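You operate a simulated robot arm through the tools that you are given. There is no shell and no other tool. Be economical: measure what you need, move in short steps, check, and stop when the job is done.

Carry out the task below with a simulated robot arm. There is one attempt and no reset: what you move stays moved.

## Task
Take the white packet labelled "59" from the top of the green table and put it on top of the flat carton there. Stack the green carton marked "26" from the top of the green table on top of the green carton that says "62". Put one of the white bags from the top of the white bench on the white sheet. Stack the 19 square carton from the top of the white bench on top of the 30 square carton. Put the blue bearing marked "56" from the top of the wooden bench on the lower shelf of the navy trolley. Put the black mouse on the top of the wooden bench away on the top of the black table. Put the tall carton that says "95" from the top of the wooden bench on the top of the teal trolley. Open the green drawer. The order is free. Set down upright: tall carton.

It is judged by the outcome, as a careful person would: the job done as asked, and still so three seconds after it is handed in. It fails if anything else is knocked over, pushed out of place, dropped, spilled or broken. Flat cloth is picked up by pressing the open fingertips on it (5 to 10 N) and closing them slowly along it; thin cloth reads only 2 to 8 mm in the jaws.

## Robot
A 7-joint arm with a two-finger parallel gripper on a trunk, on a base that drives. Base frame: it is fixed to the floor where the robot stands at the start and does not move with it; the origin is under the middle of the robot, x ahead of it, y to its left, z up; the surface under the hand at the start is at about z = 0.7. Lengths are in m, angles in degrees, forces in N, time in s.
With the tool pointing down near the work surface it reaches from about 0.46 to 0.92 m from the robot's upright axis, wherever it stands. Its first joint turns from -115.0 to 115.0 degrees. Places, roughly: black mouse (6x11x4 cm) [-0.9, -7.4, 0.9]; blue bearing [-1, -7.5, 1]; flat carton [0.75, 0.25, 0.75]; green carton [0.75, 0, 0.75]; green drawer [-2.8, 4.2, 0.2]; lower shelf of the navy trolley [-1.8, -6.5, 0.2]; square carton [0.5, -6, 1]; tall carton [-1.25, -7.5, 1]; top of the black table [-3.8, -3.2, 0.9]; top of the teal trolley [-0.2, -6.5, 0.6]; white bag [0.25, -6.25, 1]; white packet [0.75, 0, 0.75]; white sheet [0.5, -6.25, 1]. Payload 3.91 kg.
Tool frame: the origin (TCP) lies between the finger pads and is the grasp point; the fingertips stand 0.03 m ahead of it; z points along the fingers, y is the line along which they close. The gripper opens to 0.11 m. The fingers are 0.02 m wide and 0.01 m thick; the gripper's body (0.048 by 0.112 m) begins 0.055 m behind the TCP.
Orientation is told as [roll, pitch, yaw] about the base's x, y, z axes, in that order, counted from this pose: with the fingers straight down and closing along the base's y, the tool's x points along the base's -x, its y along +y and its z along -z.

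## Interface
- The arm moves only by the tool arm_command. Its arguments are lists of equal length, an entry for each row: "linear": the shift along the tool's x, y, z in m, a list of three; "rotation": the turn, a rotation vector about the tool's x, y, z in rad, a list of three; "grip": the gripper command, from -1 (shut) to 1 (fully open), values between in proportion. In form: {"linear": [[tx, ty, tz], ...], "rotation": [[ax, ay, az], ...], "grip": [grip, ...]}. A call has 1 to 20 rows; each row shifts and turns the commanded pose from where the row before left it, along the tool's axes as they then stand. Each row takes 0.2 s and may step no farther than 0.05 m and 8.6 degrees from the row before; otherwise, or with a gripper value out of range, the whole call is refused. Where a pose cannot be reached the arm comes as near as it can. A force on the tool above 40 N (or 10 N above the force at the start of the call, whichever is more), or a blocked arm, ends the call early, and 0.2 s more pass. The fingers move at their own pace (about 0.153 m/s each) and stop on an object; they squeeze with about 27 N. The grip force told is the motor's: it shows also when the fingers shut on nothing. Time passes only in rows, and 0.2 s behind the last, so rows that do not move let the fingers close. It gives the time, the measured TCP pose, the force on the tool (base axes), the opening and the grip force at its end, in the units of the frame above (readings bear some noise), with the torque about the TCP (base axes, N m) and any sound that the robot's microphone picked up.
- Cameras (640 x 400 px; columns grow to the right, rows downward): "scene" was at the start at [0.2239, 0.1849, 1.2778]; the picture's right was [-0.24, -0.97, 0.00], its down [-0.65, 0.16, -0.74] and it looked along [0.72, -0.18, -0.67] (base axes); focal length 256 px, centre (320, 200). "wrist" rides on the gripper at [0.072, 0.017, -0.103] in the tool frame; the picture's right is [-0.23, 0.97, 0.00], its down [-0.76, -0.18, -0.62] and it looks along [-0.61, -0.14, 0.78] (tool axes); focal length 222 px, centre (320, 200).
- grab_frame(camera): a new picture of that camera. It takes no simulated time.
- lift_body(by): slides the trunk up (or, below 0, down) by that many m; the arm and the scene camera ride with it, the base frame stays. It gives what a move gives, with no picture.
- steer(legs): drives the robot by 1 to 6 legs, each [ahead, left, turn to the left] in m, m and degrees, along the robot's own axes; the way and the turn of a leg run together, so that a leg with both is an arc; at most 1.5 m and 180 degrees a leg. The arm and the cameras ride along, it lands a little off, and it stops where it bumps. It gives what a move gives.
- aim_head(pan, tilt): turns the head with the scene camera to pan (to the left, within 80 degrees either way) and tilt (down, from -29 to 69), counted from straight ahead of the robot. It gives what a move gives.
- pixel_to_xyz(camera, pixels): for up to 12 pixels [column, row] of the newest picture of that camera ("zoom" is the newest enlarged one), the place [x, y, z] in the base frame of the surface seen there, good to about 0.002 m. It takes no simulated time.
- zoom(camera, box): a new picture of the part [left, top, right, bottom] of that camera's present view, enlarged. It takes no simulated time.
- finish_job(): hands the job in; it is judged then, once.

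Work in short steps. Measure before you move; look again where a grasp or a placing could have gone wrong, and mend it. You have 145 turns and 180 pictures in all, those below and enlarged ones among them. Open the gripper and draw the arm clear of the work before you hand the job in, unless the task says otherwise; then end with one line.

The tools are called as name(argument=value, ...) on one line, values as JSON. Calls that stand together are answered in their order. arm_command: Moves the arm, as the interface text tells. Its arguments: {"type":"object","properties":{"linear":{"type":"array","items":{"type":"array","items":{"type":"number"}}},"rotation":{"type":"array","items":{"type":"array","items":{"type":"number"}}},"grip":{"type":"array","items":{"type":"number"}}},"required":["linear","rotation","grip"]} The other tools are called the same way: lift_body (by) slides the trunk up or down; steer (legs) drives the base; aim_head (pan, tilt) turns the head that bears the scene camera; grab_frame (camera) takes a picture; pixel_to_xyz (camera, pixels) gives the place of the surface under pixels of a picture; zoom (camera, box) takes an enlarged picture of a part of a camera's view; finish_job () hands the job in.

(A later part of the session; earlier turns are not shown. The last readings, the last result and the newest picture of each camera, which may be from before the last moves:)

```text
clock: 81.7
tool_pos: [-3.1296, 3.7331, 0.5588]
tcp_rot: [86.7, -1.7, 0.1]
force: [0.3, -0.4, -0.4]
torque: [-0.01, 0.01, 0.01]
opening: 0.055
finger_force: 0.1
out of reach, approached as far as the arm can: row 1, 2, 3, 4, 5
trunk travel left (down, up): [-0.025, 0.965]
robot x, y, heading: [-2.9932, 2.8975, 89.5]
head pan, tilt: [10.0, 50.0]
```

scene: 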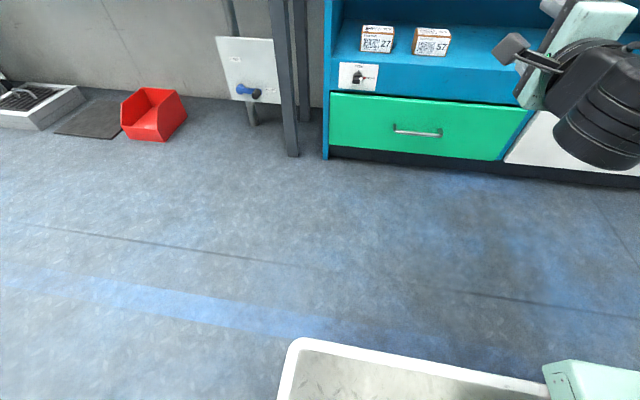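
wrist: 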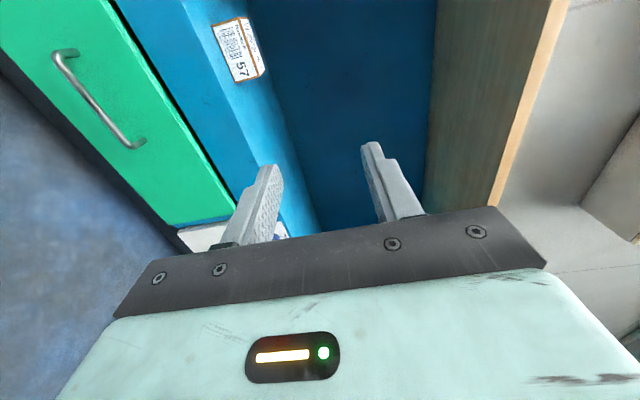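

Still limited; I look at the arm's configuration and try a more forward reach.

arm_command(linear=[[-0.02, 0, 0.045], [-0.02, 0, 0.045], [-0.02, 0, 0.045], [-0.02, 0, 0.045], [0, -0.03, 0], [0, -0.03, 0], [0, 0, 0]], rotation=[[0, 0, 0], [0, 0, 0], [0, 0, 0], [0, 0, 0], [0, 0, 0], [0, 0, 0], [0, 0, 0]], grip=[0, 0, 0, 0, 0, 0, 0])

aim_head(pan=-10, tilt=20)

grab_frame(camera="scene")

```text
clock: 83.3
tool_pos: [-3.0428, 3.917, 0.539]
tcp_rot: [87.2, -1.3, 0.0]
force: [-0.9, -0.1, 0.3]
torque: [0.03, 0.01, -0.01]
opening: 0.0551
finger_force: 0.0
out of reach, approached as far as the arm can: row 1, 5, 6
trunk travel left (down, up): [-0.025, 0.965]
robot x, y, heading: [-2.983, 2.894, 89.5]
head pan, tilt: [10.0, 50.0]
```

```text
clock: 84.3
tool_pos: [-3.0438, 3.9163, 0.5391]
tcp_rot: [87.3, -1.1, -0.1]
force: [-0.7, 0.1, -0.1]
torque: [-0.03, 0.02, 0.0]
opening: 0.0548
finger_force: 0.1
trunk travel left (down, up): [-0.025, 0.965]
robot x, y, heading: [-2.9882, 2.8955, 89.6]
head pan, tilt: [-10.0, 20.0]
```

```text
149 pictures are left
```

scene: 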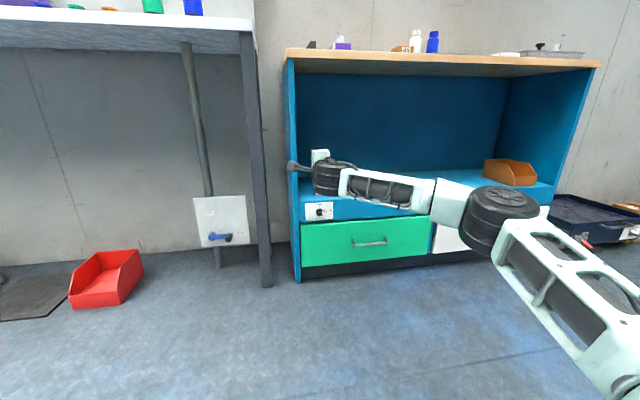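

Elbow spreads sideways here. I test whether the natural roll (fingers closing horizontally) allows going lower: roll back and step down, a little further from the cabinet.

arm_command(linear=[[0, 0, -0.04], [0, 0, -0.04], [0, 0, 0], [0, 0, 0], [0, 0, 0], [0, 0, 0], [0, 0, 0], [0, 0, 0], [0, 0, 0], [0, 0, 0], [0, 0, 0], [0, 0, 0], [0, 0, 0], [0.04, 0, 0], [0.04, 0, 0], [0.04, 0, 0], [0, 0, 0]], rotation=[[0, 0, 0], [0, 0, 0], [0, 0, -0.1428], [0, 0, -0.1428], [0, 0, -0.1428], [0, 0, -0.1428], [0, 0, -0.1428], [0, 0, -0.1428], [0, 0, -0.1428], [0, 0, -0.1428], [0, 0, -0.1428], [0, 0, -0.1428], [0, 0, -0.1428], [0, 0, 0], [0, 0, 0], [0, 0, 0], [0, 0, 0]], grip=[0, 0, 0, 0, 0, 0, 0, 0, 0, 0, 0, 0, 0, 0, 0, 0, 0])

grab_frame(camera="scene")

```text
clock: 87.9
tool_pos: [-3.0411, 3.8377, 0.4454]
tcp_rot: [-32.2, -88.5, 122.0]
force: [-0.1, -0.5, 0.1]
torque: [0.03, 0.02, -0.02]
opening: 0.055
finger_force: 0.0
out of reach, approached as far as the arm can: row 1, 2
trunk travel left (down, up): [-0.025, 0.965]
robot x, y, heading: [-2.9918, 2.8976, 89.6]
head pan, tilt: [-10.0, 20.0]
```

```text
148 pictures are left
```

scene: 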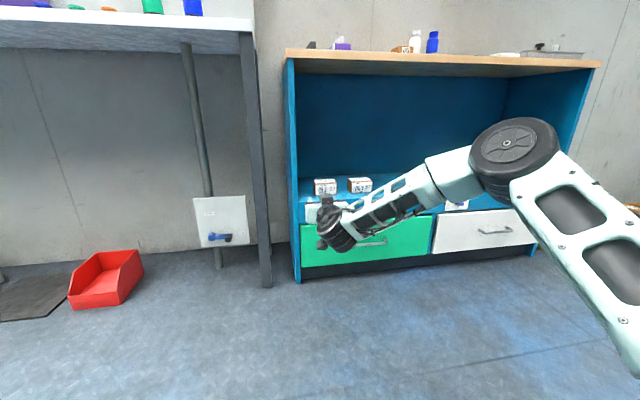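

Natural roll goes lower fine. Lower to ≈0.33, then test rolling −90°.

arm_command(linear=[[0.04, 0, 0], [0.04, 0, 0], [0.035, 0, 0], [0, 0, 0], [0, 0, 0]], rotation=[[0, 0, 0], [0, 0, 0], [0, 0, 0], [0, 0, 0], [0, 0, 0]], grip=[0, 0, 0, 0, 0])

arm_command(linear=[[0, 0, 0], [0, 0, 0], [0, 0, 0], [0, 0, 0], [0, 0, 0], [0, 0, 0], [0, 0, 0], [0, 0, 0], [0, 0, 0], [0, 0, 0], [0, 0, 0], [0, 0, 0]], rotation=[[0, 0, -0.1428], [0, 0, -0.1428], [0, 0, -0.1428], [0, 0, -0.1428], [0, 0, -0.1428], [0, 0, -0.1428], [0, 0, -0.1428], [0, 0, -0.1428], [0, 0, -0.1428], [0, 0, -0.1428], [0, 0, -0.1428], [0, 0, 0]], grip=[0, 0, 0, 0, 0, 0, 0, 0, 0, 0, 0, 0])

```text
clock: 89.1
tool_pos: [-3.0415, 3.8321, 0.3304]
tcp_rot: [-31.7, -88.5, 121.6]
force: [0.4, 0.0, -0.1]
torque: [0.0, 0.0, 0.04]
opening: 0.0549
finger_force: 0.0
trunk travel left (down, up): [-0.025, 0.965]
robot x, y, heading: [-2.9859, 2.9005, 89.7]
head pan, tilt: [-10.0, 20.0]
```

```text
clock: 91.7
tool_pos: [-3.0399, 3.8335, 0.3301]
tcp_rot: [-88.7, 1.0, 179.8]
force: [-0.1, -0.1, -0.8]
torque: [0.0, 0.0, -0.01]
opening: 0.055
finger_force: 0.1
trunk travel left (down, up): [-0.025, 0.965]
robot x, y, heading: [-2.9861, 2.8952, 89.5]
head pan, tilt: [-10.0, 20.0]
```

Roll −90 is reachable. Test a further −90 (needed for a vertical grip on the bar).

arm_command(linear=[[0, 0, 0], [0, 0, 0], [0, 0, 0], [0, 0, 0], [0, 0, 0], [0, 0, 0], [0, 0, 0], [0, 0, 0], [0, 0, 0], [0, 0, 0], [0, 0, 0], [0, 0, 0]], rotation=[[0, 0, -0.1428], [0, 0, -0.1428], [0, 0, -0.1428], [0, 0, -0.1428], [0, 0, -0.1428], [0, 0, -0.1428], [0, 0, -0.1428], [0, 0, -0.1428], [0, 0, -0.1428], [0, 0, -0.1428], [0, 0, -0.1428], [0, 0, 0]], grip=[0, 0, 0, 0, 0, 0, 0, 0, 0, 0, 0, 0])

```text
clock: 94.3
tool_pos: [-3.0417, 3.8348, 0.3291]
tcp_rot: [33.9, 88.3, -56.4]
force: [-0.3, 0.8, 0.1]
torque: [0.02, -0.02, -0.01]
opening: 0.055
finger_force: 0.1
trunk travel left (down, up): [-0.025, 0.965]
robot x, y, heading: [-2.9893, 2.8945, 89.7]
head pan, tilt: [-10.0, 20.0]
```

It works. Roll back +90 and approach the knob to y≈3.95.

arm_command(linear=[[0, 0, 0], [0, 0, 0], [0, 0, 0], [0, 0, 0], [0, 0, 0], [0, 0, 0], [0, 0, 0], [0, 0, 0], [0, 0, 0], [0, 0, 0], [0, 0, 0], [0.015, 0, 0.03], [0.015, 0, 0.03], [0, 0, 0.03], [0, 0, 0.02], [0, 0, 0]], rotation=[[0, 0, 0.1428], [0, 0, 0.1428], [0, 0, 0.1428], [0, 0, 0.1428], [0, 0, 0.1428], [0, 0, 0.1428], [0, 0, 0.1428], [0, 0, 0.1428], [0, 0, 0.1428], [0, 0, 0.1428], [0, 0, 0.1428], [0, 0, 0], [0, 0, 0], [0, 0, 0], [0, 0, 0], [0, 0, 0]], grip=[0, 0, 0, 0, 0, 0, 0, 0, 0, 0, 0, 0, 0, 0, 0, 0])

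grab_frame(camera="wrist")

grab_frame(camera="scene")

```text
clock: 97.7
tool_pos: [-3.0099, 3.9433, 0.3262]
tcp_rot: [-88.7, 0.8, 179.8]
force: [-0.5, 0.8, 0.3]
torque: [0.01, 0.01, -0.03]
opening: 0.0551
finger_force: 0.1
trunk travel left (down, up): [-0.025, 0.965]
robot x, y, heading: [-2.985, 2.8984, 89.6]
head pan, tilt: [-10.0, 20.0]
```

```text
147 pictures are left
```

wrist: 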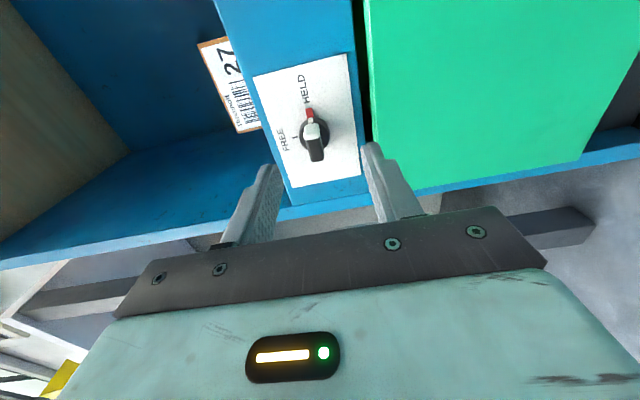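

```text
146 pictures are left
```

scene: 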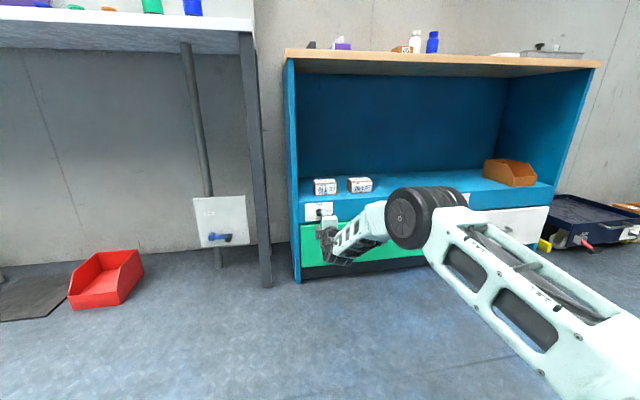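

Aligned. Raise 4 mm, advance 42 mm, close on the bar.

arm_command(linear=[[0, -0.004, 0.022], [0, 0, 0.02], [0, 0, 0], [0, 0, 0], [0, 0, 0], [0, 0, 0]], rotation=[[0, 0, 0], [0, 0, 0], [0, 0, 0], [0, 0, 0], [0, 0, 0], [0, 0, 0]], grip=[0, 0, 0, -1, -1, -1])

grab_frame(camera="wrist")

```text
clock: 99.1
tool_pos: [-3.0107, 3.986, 0.3298]
tcp_rot: [-88.8, 0.8, 179.8]
force: [-3.5, 9.3, 1.4]
torque: [0.65, 0.01, 0.01]
opening: 0.0118
finger_force: 45.1
trunk travel left (down, up): [-0.025, 0.965]
robot x, y, heading: [-2.9832, 2.8945, 89.4]
head pan, tilt: [-10.0, 20.0]
```

```text
145 pictures are left
```

wrist: 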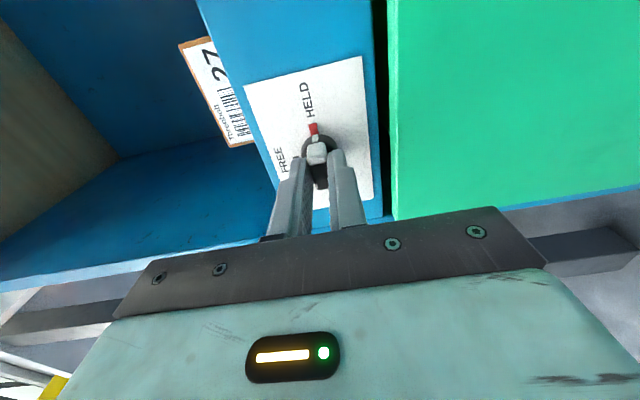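

Gripped (1.2 cm). Now turn −90° about the tool axis, counter-clockwise from the front.

arm_command(linear=[[0, 0, 0], [0, 0, 0], [0, 0, 0], [0, 0, 0], [0, 0, 0], [0, 0, 0], [0, 0, 0], [0, 0, 0], [0, 0, 0], [0, 0, 0], [0, 0, 0], [0, 0, 0]], rotation=[[0, 0, -0.1428], [0, 0, -0.1428], [0, 0, -0.1428], [0, 0, -0.1428], [0, 0, -0.1428], [0, 0, -0.1428], [0, 0, -0.1428], [0, 0, -0.1428], [0, 0, -0.1428], [0, 0, -0.1428], [0, 0, -0.1428], [0, 0, 0]], grip=[-1, -1, -1, -1, -1, -1, -1, -1, -1, -1, -1, -1])

grab_frame(camera="wrist")

```text
clock: 101.7
tool_pos: [-3.0123, 3.9852, 0.3315]
tcp_rot: [37.2, 88.6, -53.0]
force: [-17.5, 26.8, 11.8]
torque: [-0.22, 0.6, 0.36]
opening: 0.0117
finger_force: 45.3
trunk travel left (down, up): [-0.025, 0.965]
robot x, y, heading: [-2.9885, 2.8973, 89.8]
head pan, tilt: [-10.0, 20.0]
```

```text
144 pictures are left
```

wrist: 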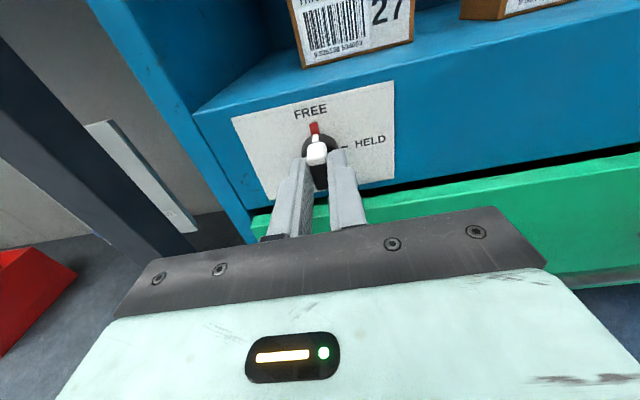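

Knob is on FREE. Release, retreat, roll back, and move in front of the handle (x −2.80, z 0.194).

arm_command(linear=[[0, 0, 0], [0, 0, 0], [0, 0, -0.04], [0, 0, -0.04], [0, 0, -0.04], [0, 0, 0], [0, 0, 0], [0, 0, 0], [0, 0, 0], [0, 0, 0], [0, 0, 0], [0, 0, 0], [0, 0, 0], [0, 0, 0], [0, 0, 0], [0, 0, 0], [0, 0, 0]], rotation=[[0, 0, 0], [0, 0, 0], [0, 0, 0], [0, 0, 0], [0, 0, 0], [0, 0, 0.1428], [0, 0, 0.1428], [0, 0, 0.1428], [0, 0, 0.1428], [0, 0, 0.1428], [0, 0, 0.1428], [0, 0, 0.1428], [0, 0, 0.1428], [0, 0, 0.1428], [0, 0, 0.1428], [0, 0, 0.1428], [0, 0, 0]], grip=[-0.2, -0.2, -0.2, -0.2, -0.2, 0, 0, 0, 0, 0, 0, 0, 0, 0, 0, 0, 0])

arm_command(linear=[[0.035, 0.023, 0], [0.035, 0.023, 0], [0.035, 0.023, 0], [0.035, 0.023, 0], [0.035, 0.023, 0], [0.035, 0.022, 0], [0, 0, 0]], rotation=[[0, 0, 0], [0, 0, 0], [0, 0, 0], [0, 0, 0], [0, 0, 0], [0, 0, 0], [0, 0, 0]], grip=[0, 0, 0, 0, 0, 0, 0])

grab_frame(camera="wrist")

grab_frame(camera="scene")

```text
clock: 105.3
tool_pos: [-3.0094, 3.8655, 0.3327]
tcp_rot: [-88.7, 0.7, 179.7]
force: [0.1, 0.0, -0.2]
torque: [0.01, -0.04, 0.0]
opening: 0.0549
finger_force: 0.1
trunk travel left (down, up): [-0.025, 0.965]
robot x, y, heading: [-2.9872, 2.8929, 89.4]
head pan, tilt: [-10.0, 20.0]
```

```text
clock: 106.9
tool_pos: [-2.7973, 3.8639, 0.2]
tcp_rot: [-88.7, 0.7, 179.9]
force: [-0.1, 0.2, 0.2]
torque: [0.0, 0.0, 0.01]
opening: 0.0548
finger_force: 0.1
trunk travel left (down, up): [-0.025, 0.965]
robot x, y, heading: [-2.9843, 2.8948, 89.5]
head pan, tilt: [-10.0, 20.0]
```

```text
143 pictures are left
```

wrist: 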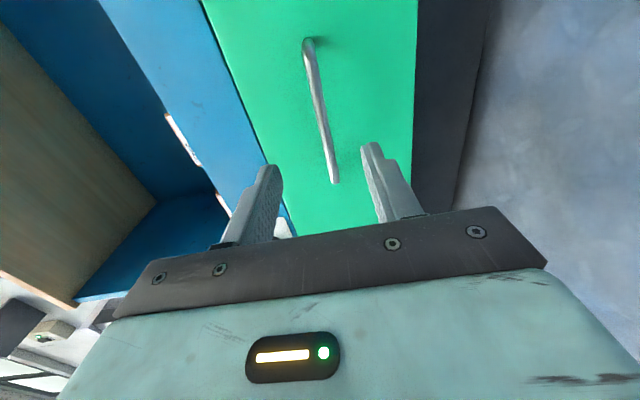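

```text
142 pictures are left
```

scene: 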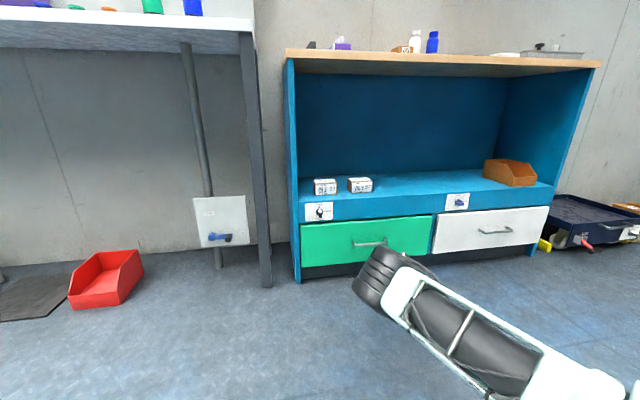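

Measuring the handle bar in the wrist view at (318,100), (333,170).

pixel_to_xyz(camera="wrist", pixels=[[311, 65], [318, 100], [326, 135], [334, 175]])

```text
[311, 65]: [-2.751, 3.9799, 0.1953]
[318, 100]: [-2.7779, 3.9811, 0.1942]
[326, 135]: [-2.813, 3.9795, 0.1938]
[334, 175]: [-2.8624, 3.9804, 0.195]
```

Bar at z≈0.195. Lower 5 mm, advance to y≈3.977, close, then pull back a bit with the arm.

arm_command(linear=[[0, 0.005, 0.04], [0, 0, 0.04], [0, 0, 0.033], [0, 0, 0], [0, 0, 0], [0, 0, 0], [0, 0, 0], [0, 0, -0.03], [0, 0, -0.03], [0, 0, 0]], rotation=[[0, 0, 0], [0, 0, 0], [0, 0, 0], [0, 0, 0], [0, 0, 0], [0, 0, 0], [0, 0, 0], [0, 0, 0], [0, 0, 0], [0, 0, 0]], grip=[0, 0, 0, 0, -1, -1, -1, -1, -1, -1])

grab_frame(camera="scene")

```text
clock: 109.1
tool_pos: [-2.7988, 3.9148, 0.1949]
tcp_rot: [-89.1, 0.8, 179.8]
force: [1.8, 0.7, 29.5]
torque: [0.21, 0.88, 0.72]
opening: 0.012
finger_force: 45.1
trunk travel left (down, up): [-0.025, 0.965]
robot x, y, heading: [-2.9862, 2.8957, 89.5]
head pan, tilt: [-10.0, 20.0]
```

```text
141 pictures are left
```

scene: 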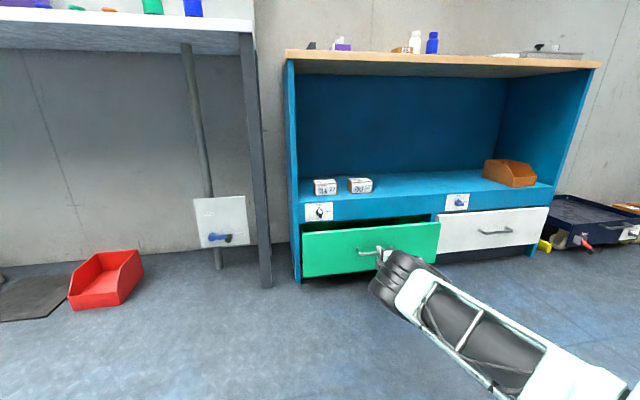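

It opens. Ease the vertical force by 2 mm and pull a further 0.2 m.

arm_command(linear=[[0, -0.002, -0.02], [0, 0, -0.03], [0, 0, -0.03], [0, 0, -0.03], [0, 0, -0.03], [0, 0, -0.03], [0, 0, -0.03], [0, 0, 0]], rotation=[[0, 0, 0], [0, 0, 0], [0, 0, 0], [0, 0, 0], [0, 0, 0], [0, 0, 0], [0, 0, 0], [0, 0, 0]], grip=[-1, -1, -1, -1, -1, -1, -1, -1])

grab_frame(camera="scene")

```text
clock: 110.9
tool_pos: [-2.8004, 3.7152, 0.1959]
tcp_rot: [-88.1, 0.6, 179.9]
force: [3.6, 10.5, -10.2]
torque: [-0.07, 0.69, 0.22]
opening: 0.0118
finger_force: 44.9
trunk travel left (down, up): [-0.025, 0.965]
robot x, y, heading: [-2.9875, 2.8977, 89.6]
head pan, tilt: [-10.0, 20.0]
stopped in row 8: the force on the tool passed its limit at 40 N (the readings are from after the stop); the commanded pose is now the measured one
```

```text
140 pictures are left
```

scene: 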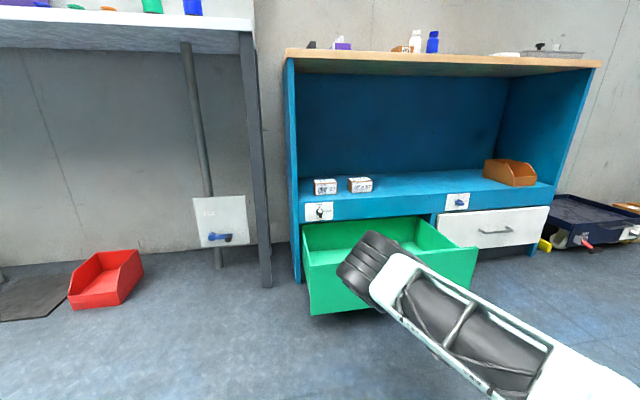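

Drawer is out ~0.26 m to its stop. Release, retreat, raise trunk, and restore the tool-down pose.

arm_command(linear=[[0, 0, 0], [0, 0, 0], [0, 0, -0.04], [0, 0, -0.04], [0, 0, 0]], rotation=[[0, 0, 0], [0, 0, 0], [0, 0, 0], [0, 0, 0], [0, 0, 0]], grip=[0, 0, 0, 0, 0])

steer(legs=[[-0.2, 0, 0]])

lift_body(by=0.4)

lift_body(by=0.35)

arm_command(linear=[[0, 0, 0], [0, 0, 0], [0, 0, 0], [0, 0, 0], [0, 0, 0], [0, 0, 0], [0, 0, 0], [0, 0, 0], [0, 0, 0], [0, 0, 0], [0, 0, 0]], rotation=[[0, 0, 0.1428], [0, 0, 0.1428], [0, 0, 0.1428], [0, 0, 0.1428], [0, 0, 0.1428], [0, 0, 0.1428], [0, 0, 0.1428], [0, 0, 0.1428], [0, 0, 0.1428], [0, 0, 0.1428], [0, 0, 0.1428]], grip=[0.5, 0.5, 0.5, 0.5, 0.5, 0.5, 0.5, 0.5, 0.5, 0.5, 0.5])

arm_command(linear=[[0, 0, 0], [0, 0, 0], [0, 0, 0], [0, 0, 0], [0, 0, 0], [0, 0, 0], [0, 0, 0], [0, 0, 0], [0, 0, 0], [0, 0, 0], [0, 0, 0]], rotation=[[0, 0.1428, 0], [0, 0.1428, 0], [0, 0.1428, 0], [0, 0.1428, 0], [0, 0.1428, 0], [0, 0.1428, 0], [0, 0.1428, 0], [0, 0.1428, 0], [0, 0.1428, 0], [0, 0.1428, 0], [0, 0.1428, 0]], grip=[0.5, 0.5, 0.5, 0.5, 0.5, 0.5, 0.5, 0.5, 0.5, 0.5, 0.5])

aim_head(pan=0, tilt=35)

grab_frame(camera="scene")

```text
clock: 112.1
tool_pos: [-2.8004, 3.6328, 0.1997]
tcp_rot: [-88.3, 0.7, 179.9]
force: [-0.3, 0.9, -0.4]
torque: [-0.01, 0.0, -0.05]
opening: 0.0551
finger_force: 0.1
trunk travel left (down, up): [-0.025, 0.965]
robot x, y, heading: [-2.9871, 2.8999, 89.6]
head pan, tilt: [-10.0, 20.0]
```

```text
clock: 113.7
tool_pos: [-2.8008, 3.4289, 0.1985]
tcp_rot: [-88.4, 0.7, 179.7]
force: [-0.3, 0.2, 0.3]
torque: [-0.01, 0.03, -0.01]
opening: 0.0549
finger_force: 0.0
trunk travel left (down, up): [-0.025, 0.965]
robot x, y, heading: [-2.9868, 2.693, 89.5]
head pan, tilt: [-10.0, 20.0]
```

```text
clock: 117.5
tool_pos: [-2.8005, 3.4285, 0.5995]
tcp_rot: [-88.4, 0.8, 179.8]
force: [0.6, -0.4, -1.0]
torque: [0.0, 0.0, 0.0]
opening: 0.0549
finger_force: 0.1
trunk travel left (down, up): [-0.425, 0.565]
robot x, y, heading: [-2.9913, 2.6926, 90.0]
head pan, tilt: [-10.0, 20.0]
```

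```text
clock: 121.0
tool_pos: [-2.8016, 3.4288, 0.9499]
tcp_rot: [-88.4, 0.7, 179.8]
force: [-0.1, -0.7, 0.2]
torque: [0.0, 0.02, 0.01]
opening: 0.0549
finger_force: 0.1
trunk travel left (down, up): [-0.775, 0.215]
robot x, y, heading: [-2.9862, 2.6915, 89.3]
head pan, tilt: [-10.0, 20.0]
```

```text
clock: 123.4
tool_pos: [-2.9843, 3.4109, 0.9319]
tcp_rot: [-38.3, -87.7, 126.6]
force: [0.5, -0.1, 0.9]
torque: [0.01, 0.02, -0.03]
opening: 0.0826
finger_force: 0.0
out of reach, approached as far as the arm can: row 6, 7, 8, 9, 10, 11
trunk travel left (down, up): [-0.775, 0.215]
robot x, y, heading: [-2.9879, 2.6887, 89.4]
head pan, tilt: [-10.0, 20.0]
```

```text
clock: 125.8
tool_pos: [-2.9835, 3.412, 0.9329]
tcp_rot: [-0.7, 1.6, 89.8]
force: [-0.5, -0.2, 0.9]
torque: [0.01, 0.01, -0.01]
opening: 0.0823
finger_force: 0.1
trunk travel left (down, up): [-0.775, 0.215]
robot x, y, heading: [-2.9878, 2.6948, 89.8]
head pan, tilt: [-10.0, 20.0]
```

```text
clock: 126.5
tool_pos: [-2.9847, 3.412, 0.9319]
tcp_rot: [-0.7, 1.5, 89.8]
force: [-0.1, -0.9, -0.4]
torque: [0.02, 0.02, 0.01]
opening: 0.0826
finger_force: 0.1
trunk travel left (down, up): [-0.775, 0.215]
robot x, y, heading: [-2.9882, 2.6919, 89.3]
head pan, tilt: [0.0, 35.0]
```

```text
139 pictures are left
```

scene: 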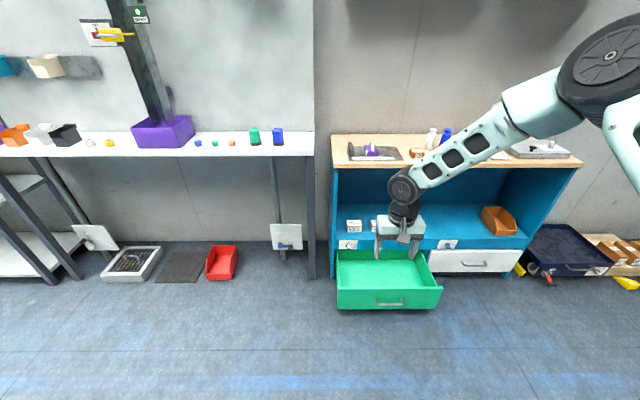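

Drawer is open. Retract the arm and drive back east and south, then look.

arm_command(linear=[[0.03, 0, -0.03], [0.04, 0, -0.03], [0.04, 0, -0.03], [0.04, 0, -0.03], [0.04, 0, 0], [0.04, 0, 0]], rotation=[[0, 0, 0], [0, 0, 0], [0, 0, 0], [0, 0, 0], [0, 0, 0], [0, 0, 0]], grip=[0, 0, 0, 0, 0, 0])

steer(legs=[[0.1, -1.2, 0], [0, -1.05, 0], [0, 0, 180], [1.4, 0, 0], [1.4, 0, 0]])

aim_head(pan=0, tilt=15)

grab_frame(camera="scene")

```text
clock: 127.9
tool_pos: [-2.9864, 3.1841, 1.0589]
tcp_rot: [-0.7, 1.6, 89.7]
force: [-0.1, 0.5, -0.4]
torque: [-0.02, -0.02, 0.01]
opening: 0.055
finger_force: 0.1
trunk travel left (down, up): [-0.775, 0.215]
robot x, y, heading: [-2.9862, 2.6916, 89.6]
head pan, tilt: [0.0, 35.0]
```

```text
clock: 159.3
tool_pos: [-0.7375, -0.457, 1.0582]
tcp_rot: [-0.6, 1.6, -89.8]
force: [0.4, -0.3, 0.2]
torque: [0.05, 0.0, 0.02]
opening: 0.055
finger_force: 0.1
trunk travel left (down, up): [-0.775, 0.215]
robot x, y, heading: [-0.7366, 0.0295, -90.4]
head pan, tilt: [0.0, 35.0]
```

```text
clock: 160.2
tool_pos: [-0.7385, -0.456, 1.0593]
tcp_rot: [-0.7, 1.5, -90.1]
force: [-0.2, -0.3, 0.3]
torque: [-0.02, 0.0, -0.01]
opening: 0.0553
finger_force: 0.0
trunk travel left (down, up): [-0.775, 0.215]
robot x, y, heading: [-0.7398, 0.0371, -90.5]
head pan, tilt: [0.0, 15.0]
```

```text
138 pictures are left
```

scene: 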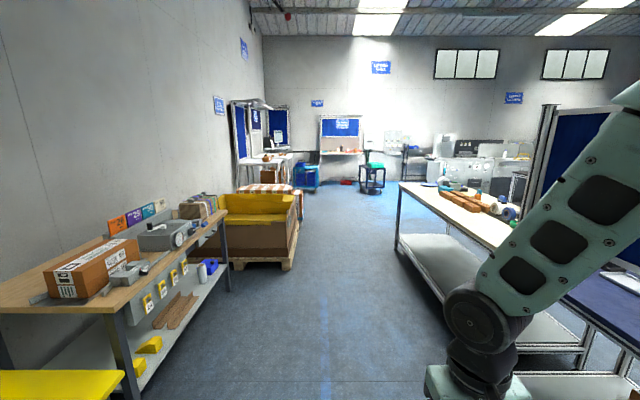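

pixel_to_xyz(camera="scene", pixels=[[230, 290], [295, 262], [302, 190], [400, 250], [440, 308], [545, 300], [310, 190], [372, 190], [340, 130], [270, 165], [405, 185], [330, 180]])

zoom(camera="scene", box=[220, 90, 460, 240])

```text
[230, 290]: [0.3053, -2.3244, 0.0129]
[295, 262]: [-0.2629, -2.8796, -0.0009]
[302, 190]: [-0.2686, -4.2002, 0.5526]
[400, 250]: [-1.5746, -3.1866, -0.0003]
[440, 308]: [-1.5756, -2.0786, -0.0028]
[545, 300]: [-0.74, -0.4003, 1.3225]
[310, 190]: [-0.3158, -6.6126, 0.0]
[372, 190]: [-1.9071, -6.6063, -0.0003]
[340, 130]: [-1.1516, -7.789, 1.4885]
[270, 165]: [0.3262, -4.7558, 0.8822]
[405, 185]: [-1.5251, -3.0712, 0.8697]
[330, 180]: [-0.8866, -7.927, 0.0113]
```

```text
2.67 times, centred on (340, 165) of scene
```

zoom: 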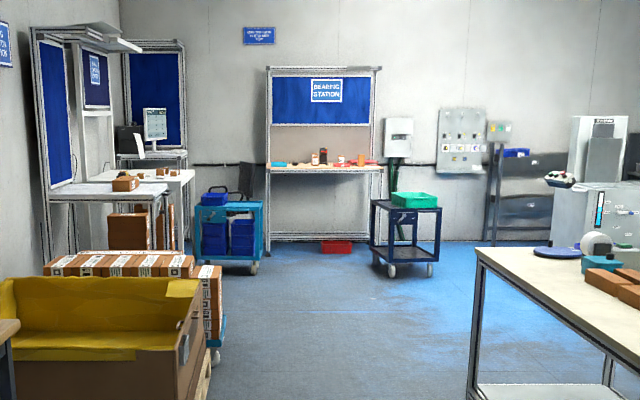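

A clear corridor at x≈-0.92 leads to the bearing station. Drive to y≈-5.4.

steer(legs=[[0.2, -0.18, 0.4], [1.5, 0, 0], [1.5, 0, 0], [1.5, 0, 0], [0.75, 0, 0]])

aim_head(pan=0, tilt=20)

grab_frame(camera="scene")

aim_head(pan=70, tilt=20)

grab_frame(camera="scene")

```text
clock: 186.7
tool_pos: [-1.0917, -5.8919, 1.0594]
tcp_rot: [-0.7, 1.6, -92.7]
force: [-0.5, -0.8, -0.7]
torque: [0.0, 0.0, -0.02]
opening: 0.055
finger_force: 0.0
trunk travel left (down, up): [-0.775, 0.215]
robot x, y, heading: [-1.0677, -5.4003, -93.1]
head pan, tilt: [0.0, 15.0]
```

```text
clock: 187.4
tool_pos: [-1.0922, -5.8907, 1.0588]
tcp_rot: [-0.6, 1.5, -92.7]
force: [0.7, 0.1, 0.0]
torque: [0.03, 0.0, 0.0]
opening: 0.055
finger_force: 0.1
trunk travel left (down, up): [-0.775, 0.215]
robot x, y, heading: [-1.0689, -5.3989, -93.1]
head pan, tilt: [0.0, 20.0]
```

```text
136 pictures are left
```

scene: 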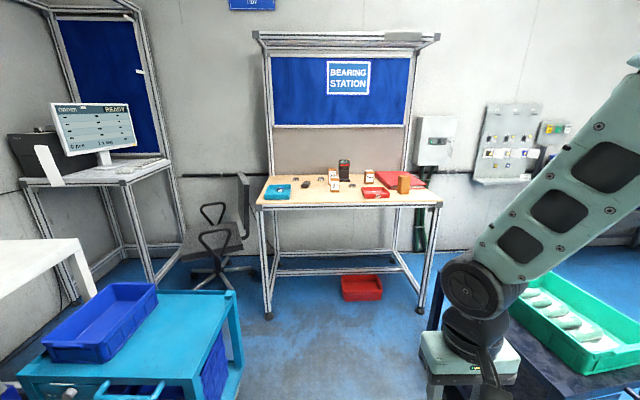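

```text
clock: 188.8
tool_pos: [-1.092, -5.8905, 1.0594]
tcp_rot: [-0.7, 1.5, -92.7]
force: [0.1, 0.3, 0.4]
torque: [-0.01, 0.03, 0.0]
opening: 0.0552
finger_force: 0.0
trunk travel left (down, up): [-0.775, 0.215]
robot x, y, heading: [-1.0687, -5.4006, -92.6]
head pan, tilt: [70.0, 20.0]
```

```text
135 pictures are left
```

scene: 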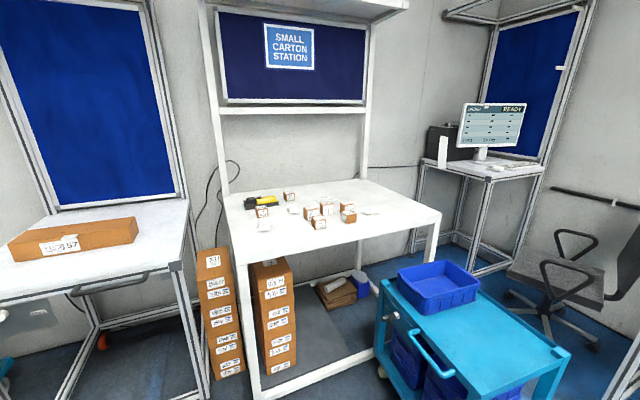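

The white bench (small carton station) is on the left. Zoom on its top and measure its edges and the trolley.

zoom(camera="scene", box=[236, 180, 396, 240])

pixel_to_xyz(camera="scene", pixels=[[237, 250], [438, 215], [380, 190], [254, 395], [376, 345], [385, 295], [260, 370], [570, 352], [455, 395], [283, 268], [245, 205], [480, 275]])

```text
4.00 times, centred on (316, 210) of scene
```

zoom: 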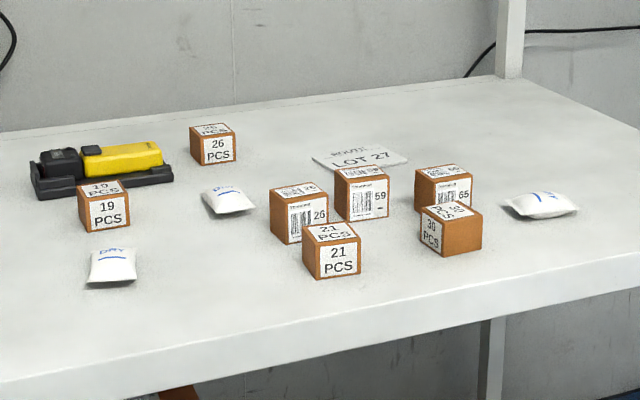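

```text
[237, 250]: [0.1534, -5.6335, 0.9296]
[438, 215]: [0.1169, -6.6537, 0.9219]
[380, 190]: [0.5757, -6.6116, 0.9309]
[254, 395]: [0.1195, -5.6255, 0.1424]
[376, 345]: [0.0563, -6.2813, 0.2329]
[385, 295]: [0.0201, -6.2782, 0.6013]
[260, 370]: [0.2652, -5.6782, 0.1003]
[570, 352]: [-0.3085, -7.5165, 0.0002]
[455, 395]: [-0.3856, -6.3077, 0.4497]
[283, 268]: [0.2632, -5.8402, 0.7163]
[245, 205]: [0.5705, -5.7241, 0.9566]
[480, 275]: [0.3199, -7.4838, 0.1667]
```

Bench top z≈0.93, front edge x≈0.13, trolley from y −6.28. I turn to face the bench at a safe distance and check my own footprint by looking down.

steer(legs=[[0, 0, 92.8], [0.45, -0.45, 0]])

aim_head(pan=0, tilt=66)

grab_frame(camera="scene")

aim_head(pan=-30, tilt=35)

grab_frame(camera="scene")

```text
clock: 196.4
tool_pos: [-0.118, -5.8552, 1.0587]
tcp_rot: [-0.7, 1.6, 0.5]
force: [0.3, -0.4, -1.6]
torque: [0.02, -0.03, -0.01]
opening: 0.0552
finger_force: 0.2
trunk travel left (down, up): [-0.775, 0.215]
robot x, y, heading: [-0.6061, -5.862, 0.2]
head pan, tilt: [70.0, 20.0]
```

```text
clock: 197.8
tool_pos: [-0.1174, -5.8548, 1.0589]
tcp_rot: [-0.7, 1.6, 0.5]
force: [1.0, 0.5, -0.5]
torque: [-0.02, 0.02, -0.02]
opening: 0.0549
finger_force: 0.1
trunk travel left (down, up): [-0.775, 0.215]
robot x, y, heading: [-0.6132, -5.8602, -0.0]
head pan, tilt: [0.0, 66.0]
```

```text
133 pictures are left
```

scene: 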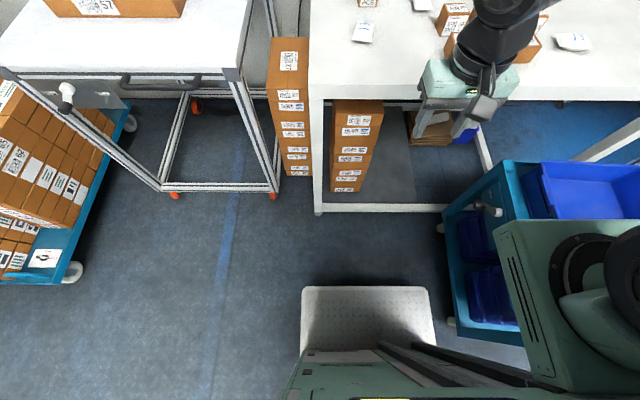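

```text
clock: 198.8
tool_pos: [-0.1192, -5.8551, 1.0592]
tcp_rot: [-0.8, 1.5, 0.5]
force: [0.1, -1.3, 0.0]
torque: [0.0, -0.01, 0.0]
opening: 0.0548
finger_force: 0.1
trunk travel left (down, up): [-0.775, 0.215]
robot x, y, heading: [-0.6098, -5.86, 0.6]
head pan, tilt: [-30.0, 35.0]
```

```text
132 pictures are left
```

scene: 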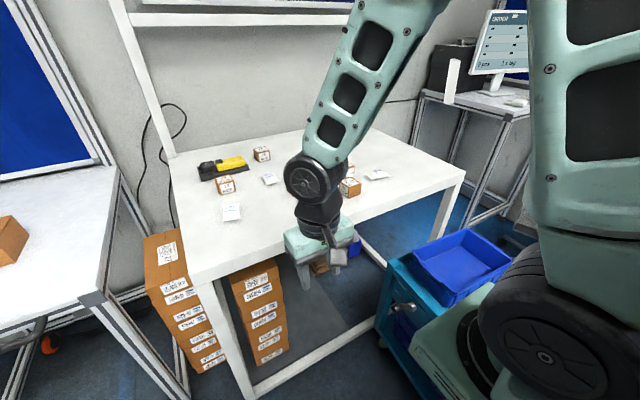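

Measuring my own arm mount (450,340) and the trolley/bin edges.

pixel_to_xyz(camera="scene", pixels=[[414, 345], [440, 310], [480, 290], [440, 380], [405, 262], [460, 230], [512, 260], [378, 330], [420, 290], [395, 305]])

zoom(camera="scene", box=[190, 130, 400, 250])

```text
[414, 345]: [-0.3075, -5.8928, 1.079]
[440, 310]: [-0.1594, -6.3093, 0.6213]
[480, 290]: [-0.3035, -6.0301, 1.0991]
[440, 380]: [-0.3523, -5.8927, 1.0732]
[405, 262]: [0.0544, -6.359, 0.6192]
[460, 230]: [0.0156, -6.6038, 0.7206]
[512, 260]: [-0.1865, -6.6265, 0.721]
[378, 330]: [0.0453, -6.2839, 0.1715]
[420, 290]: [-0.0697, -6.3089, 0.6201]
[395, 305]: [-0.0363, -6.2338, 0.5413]
```

```text
3.05 times, centred on (295, 190) of scene
```

zoom: 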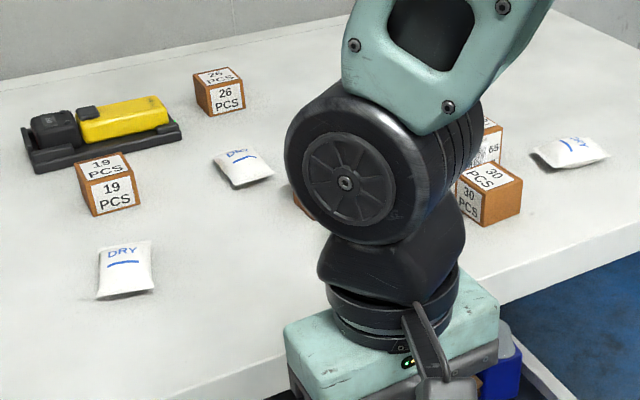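

Raise the trunk 0.1 and close in to x≈-0.31.

lift_body(by=0.1)

steer(legs=[[0.3, -0.03, 0]])

arm_command(linear=[[0.02, 0.0, -0.02], [0, -0.04, 0], [0, -0.04, 0], [0, -0.04, 0], [0, -0.04, 0]], rotation=[[0, 0, 0], [0, 0, 0], [0, 0, 0], [0, 0, 0], [0, 0, 0]], grip=[0.5, 0.5, 0.5, 0.5, 0.5])

aim_head(pan=-15, tilt=42)

grab_frame(camera="scene")

```text
clock: 200.1
tool_pos: [-0.1188, -5.8557, 1.1591]
tcp_rot: [-0.7, 1.6, 0.5]
force: [0.4, 0.3, 0.4]
torque: [0.03, -0.01, -0.02]
opening: 0.0547
finger_force: 0.0
trunk travel left (down, up): [-0.875, 0.115]
robot x, y, heading: [-0.6075, -5.8592, 0.1]
head pan, tilt: [-30.0, 35.0]
```

```text
clock: 202.2
tool_pos: [0.1852, -5.8827, 1.158]
tcp_rot: [-0.8, 1.6, 0.7]
force: [-0.4, -0.4, -0.6]
torque: [-0.02, -0.03, 0.0]
opening: 0.0547
finger_force: 0.0
trunk travel left (down, up): [-0.875, 0.115]
robot x, y, heading: [-0.3112, -5.8906, 0.1]
head pan, tilt: [-30.0, 35.0]
```

```text
clock: 203.3
tool_pos: [0.1751, -6.0416, 1.1873]
tcp_rot: [-0.7, 1.6, 0.7]
force: [0.0, -0.6, -0.5]
torque: [0.0, 0.01, 0.02]
opening: 0.0825
finger_force: 0.0
out of reach, approached as far as the arm can: row 3, 4
trunk travel left (down, up): [-0.875, 0.115]
robot x, y, heading: [-0.3086, -5.8847, 0.3]
head pan, tilt: [-30.0, 35.0]
```

```text
clock: 204.1
tool_pos: [0.1749, -6.0418, 1.1869]
tcp_rot: [-0.7, 1.6, 0.6]
force: [-1.0, -0.1, -0.4]
torque: [-0.03, 0.0, 0.01]
opening: 0.0825
finger_force: 0.0
trunk travel left (down, up): [-0.875, 0.115]
robot x, y, heading: [-0.3075, -5.893, 0.1]
head pan, tilt: [-15.0, 42.0]
```

```text
130 pictures are left
```

scene: 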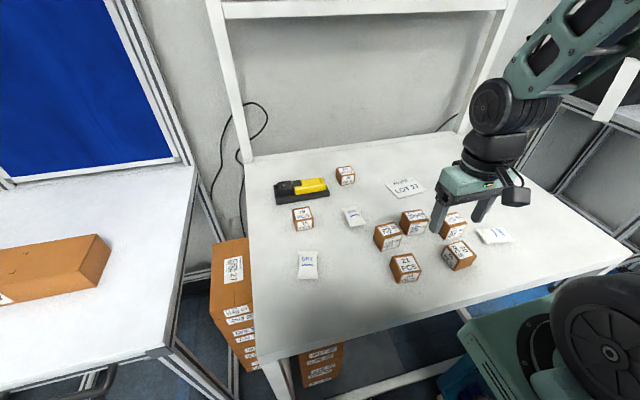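

All objects are visible: 19 at (303,218), 30 at (459,255), bags at (353,216), (307,264), (495,235), sheet (406,187). Zoom to measure.

zoom(camera="scene", box=[280, 160, 440, 290])

pixel_to_xyz(camera="zoom", pixels=[[53, 208], [120, 194], [135, 228], [65, 242], [70, 288], [110, 372], [250, 208], [310, 190], [342, 255], [278, 272], [295, 225], [300, 235]])

pixel_to_xyz(camera="zoom", pixels=[[425, 105], [530, 75], [590, 130], [490, 165], [507, 118], [180, 90], [80, 380], [150, 372], [75, 480], [155, 480], [110, 430]])

```text
3.08 times, centred on (360, 225) of scene
```

zoom: 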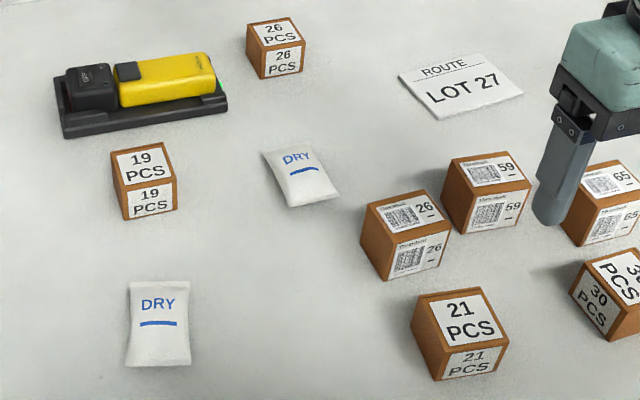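

```text
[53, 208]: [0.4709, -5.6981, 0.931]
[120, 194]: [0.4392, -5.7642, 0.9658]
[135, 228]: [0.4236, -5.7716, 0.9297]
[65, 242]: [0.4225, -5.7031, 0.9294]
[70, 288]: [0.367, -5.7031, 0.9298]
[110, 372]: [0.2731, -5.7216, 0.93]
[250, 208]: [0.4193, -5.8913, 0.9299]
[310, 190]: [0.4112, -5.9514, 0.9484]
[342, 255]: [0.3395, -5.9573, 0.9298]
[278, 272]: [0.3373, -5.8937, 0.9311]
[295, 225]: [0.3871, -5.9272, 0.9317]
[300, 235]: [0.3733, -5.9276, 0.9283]
```

```text
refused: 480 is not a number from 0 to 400
```

pixel_to_xyz(camera="zoom", pixels=[[112, 153], [164, 143], [175, 181], [124, 190], [144, 165], [127, 219], [264, 154], [320, 147], [338, 194], [290, 205], [300, 176]])

pixel_to_xyz(camera="zoom", pixels=[[400, 76], [484, 54], [521, 92], [433, 118], [460, 85], [131, 284], [188, 283], [190, 363], [128, 365], [159, 325], [159, 300], [159, 350]])

zoom(camera="scene", box=[380, 200, 540, 300])

```text
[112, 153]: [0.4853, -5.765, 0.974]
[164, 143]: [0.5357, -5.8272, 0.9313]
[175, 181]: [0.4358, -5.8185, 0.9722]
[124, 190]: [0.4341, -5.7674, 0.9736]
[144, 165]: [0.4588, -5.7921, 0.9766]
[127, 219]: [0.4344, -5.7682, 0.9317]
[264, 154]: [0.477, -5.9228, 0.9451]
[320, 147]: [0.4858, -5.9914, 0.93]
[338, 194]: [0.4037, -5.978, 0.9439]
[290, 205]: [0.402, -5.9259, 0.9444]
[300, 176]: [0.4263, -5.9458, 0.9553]
```

```text
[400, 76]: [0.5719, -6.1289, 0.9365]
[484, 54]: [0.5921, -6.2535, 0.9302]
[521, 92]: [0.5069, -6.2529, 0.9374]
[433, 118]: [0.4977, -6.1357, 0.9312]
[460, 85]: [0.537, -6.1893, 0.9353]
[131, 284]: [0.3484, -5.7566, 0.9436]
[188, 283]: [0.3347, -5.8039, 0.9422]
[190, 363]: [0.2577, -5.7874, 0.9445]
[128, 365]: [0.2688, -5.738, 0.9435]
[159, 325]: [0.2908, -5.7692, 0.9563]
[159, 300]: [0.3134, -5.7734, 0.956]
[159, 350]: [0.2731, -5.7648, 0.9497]
```

```text
4.00 times, centred on (460, 250) of scene
```

zoom: 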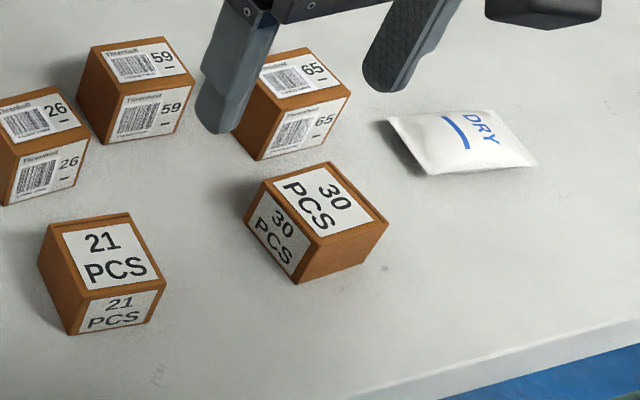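

pixel_to_xyz(camera="zoom", pixels=[[263, 186], [331, 164], [385, 221], [316, 245], [322, 205], [297, 280], [368, 260], [2, 110], [60, 90], [20, 148], [240, 75], [330, 130]])

```text
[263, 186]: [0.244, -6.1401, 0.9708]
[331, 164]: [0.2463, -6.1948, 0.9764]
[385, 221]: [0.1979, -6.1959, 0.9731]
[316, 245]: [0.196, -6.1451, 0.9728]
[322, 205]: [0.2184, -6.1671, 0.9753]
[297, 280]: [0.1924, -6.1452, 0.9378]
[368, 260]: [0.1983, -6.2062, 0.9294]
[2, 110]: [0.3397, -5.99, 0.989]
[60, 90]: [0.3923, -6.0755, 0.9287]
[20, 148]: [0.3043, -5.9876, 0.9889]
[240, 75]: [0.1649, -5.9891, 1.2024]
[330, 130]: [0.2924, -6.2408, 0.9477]
```

19 centre (0.4595,-5.792), top 0.975; 30 centre (0.2215,-6.169), top 0.975. Move above the 19 carton, straightening the tool.

arm_command(linear=[[0, 0, 0], [-0.0316, 0.0277, 0], [-0.0316, 0.0277, 0], [-0.0316, 0.0277, 0], [-0.0316, 0.0277, 0], [-0.0316, 0.0277, 0], [-0.0316, 0.0277, 0], [-0.0316, 0.0277, 0], [-0.0316, 0.0277, 0], [-0.0316, 0.0277, 0], [0, 0, 0.05], [0, 0, 0.05], [0, 0, 0]], rotation=[[-0.012, -0.028, 0.012], [0, 0, 0], [0, 0, 0], [0, 0, 0], [0, 0, 0], [0, 0, 0], [0, 0, 0], [0, 0, 0], [0, 0, 0], [0, 0, 0], [0, 0, 0], [0, 0, 0], [0, 0, 0]], grip=[0.5, 0.5, 0.5, 0.5, 0.5, 0.5, 0.5, 0.5, 0.5, 0.5, 0.5, 0.5, 0.5])

grab_frame(camera="wrist")

```text
clock: 206.9
tool_pos: [0.465, -5.7928, 1.085]
tcp_rot: [0.2, -0.1, 0.1]
force: [0.3, -0.1, -0.2]
torque: [-0.01, 0.0, 0.0]
opening: 0.0827
finger_force: 0.1
out of reach, approached as far as the arm can: row 1
trunk travel left (down, up): [-0.875, 0.115]
robot x, y, heading: [-0.3065, -5.8891, 0.6]
head pan, tilt: [-15.0, 42.0]
```

```text
127 pictures are left
```

wrist: 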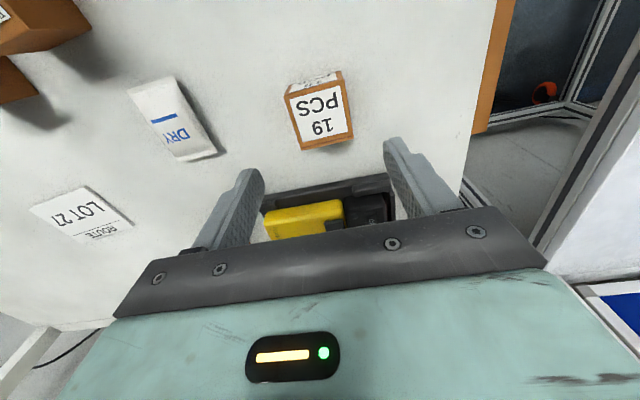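

pixel_to_xyz(camera="wrist", pixels=[[284, 93], [343, 78], [352, 135], [300, 150], [290, 192], [380, 178]])

```text
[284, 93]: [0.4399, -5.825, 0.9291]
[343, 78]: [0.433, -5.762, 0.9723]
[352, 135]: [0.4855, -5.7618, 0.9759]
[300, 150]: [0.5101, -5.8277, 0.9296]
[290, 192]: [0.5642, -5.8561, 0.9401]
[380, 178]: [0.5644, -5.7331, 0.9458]
```

Clear. Lower to 0.968, close, lift.

arm_command(linear=[[0.005, 0.002, 0.04], [0, 0, 0.04], [0, 0, 0.036], [0, 0, 0], [0, 0, 0], [0, 0, 0], [0, 0, 0], [0, 0, -0.04], [0, 0, -0.04], [0, 0, -0.04], [0, 0, 0]], rotation=[[0, 0, 0], [0, 0, 0], [0, 0, 0], [0, 0, 0], [0, 0, 0], [0, 0, 0], [0, 0, 0], [0, 0, 0], [0, 0, 0], [0, 0, 0], [0, 0, 0]], grip=[0.5, 0.5, 0.5, 0.5, -1, -1, -1, -1, -1, -1, -1])

```text
clock: 209.3
tool_pos: [0.4566, -5.7879, 1.0875]
tcp_rot: [0.1, 0.0, 0.1]
force: [0.3, 0.6, -2.0]
torque: [-0.01, 0.0, -0.02]
opening: 0.0558
finger_force: 27.0
trunk travel left (down, up): [-0.875, 0.115]
robot x, y, heading: [-0.311, -5.8879, 0.7]
head pan, tilt: [-15.0, 42.0]
```

Held. Move over the 30 carton.

arm_command(linear=[[0.0236, -0.0381, 0], [0.0236, -0.0381, 0], [0.0236, -0.0381, 0], [0.0236, -0.0381, 0], [0.0236, -0.0381, 0], [0.0236, -0.0381, 0], [0.0236, -0.0381, 0], [0.0236, -0.0381, 0], [0.0236, -0.0381, 0], [0.0236, -0.0381, 0], [0, 0, 0.03], [0, 0, 0]], rotation=[[0, 0, 0], [0, 0, 0], [0, 0, 0], [0, 0, 0], [0, 0, 0], [0, 0, 0], [0, 0, 0], [0, 0, 0], [0, 0, 0], [0, 0, 0], [0, 0, 0], [0, 0, 0]], grip=[-1, -1, -1, -1, -1, -1, -1, -1, -1, -1, -1, -1])

zoom(camera="scene", box=[380, 190, 540, 290])

```text
clock: 211.9
tool_pos: [0.2229, -6.17, 1.0599]
tcp_rot: [0.0, 0.0, -0.1]
force: [0.4, 0.1, -2.4]
torque: [0.02, 0.02, -0.04]
opening: 0.0558
finger_force: 26.9
trunk travel left (down, up): [-0.875, 0.115]
robot x, y, heading: [-0.306, -5.8888, 0.1]
head pan, tilt: [-15.0, 42.0]
```

```text
4.00 times, centred on (460, 240) of scene
```

zoom: 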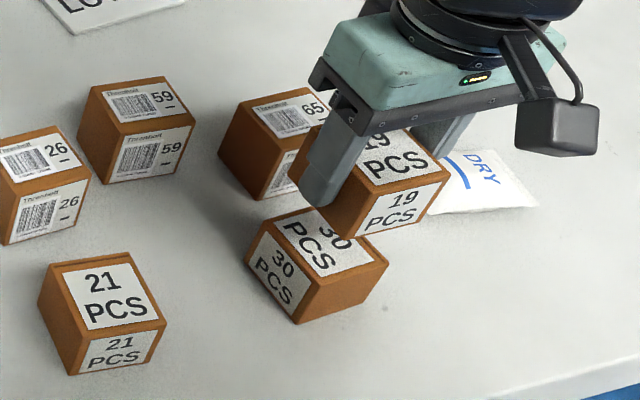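

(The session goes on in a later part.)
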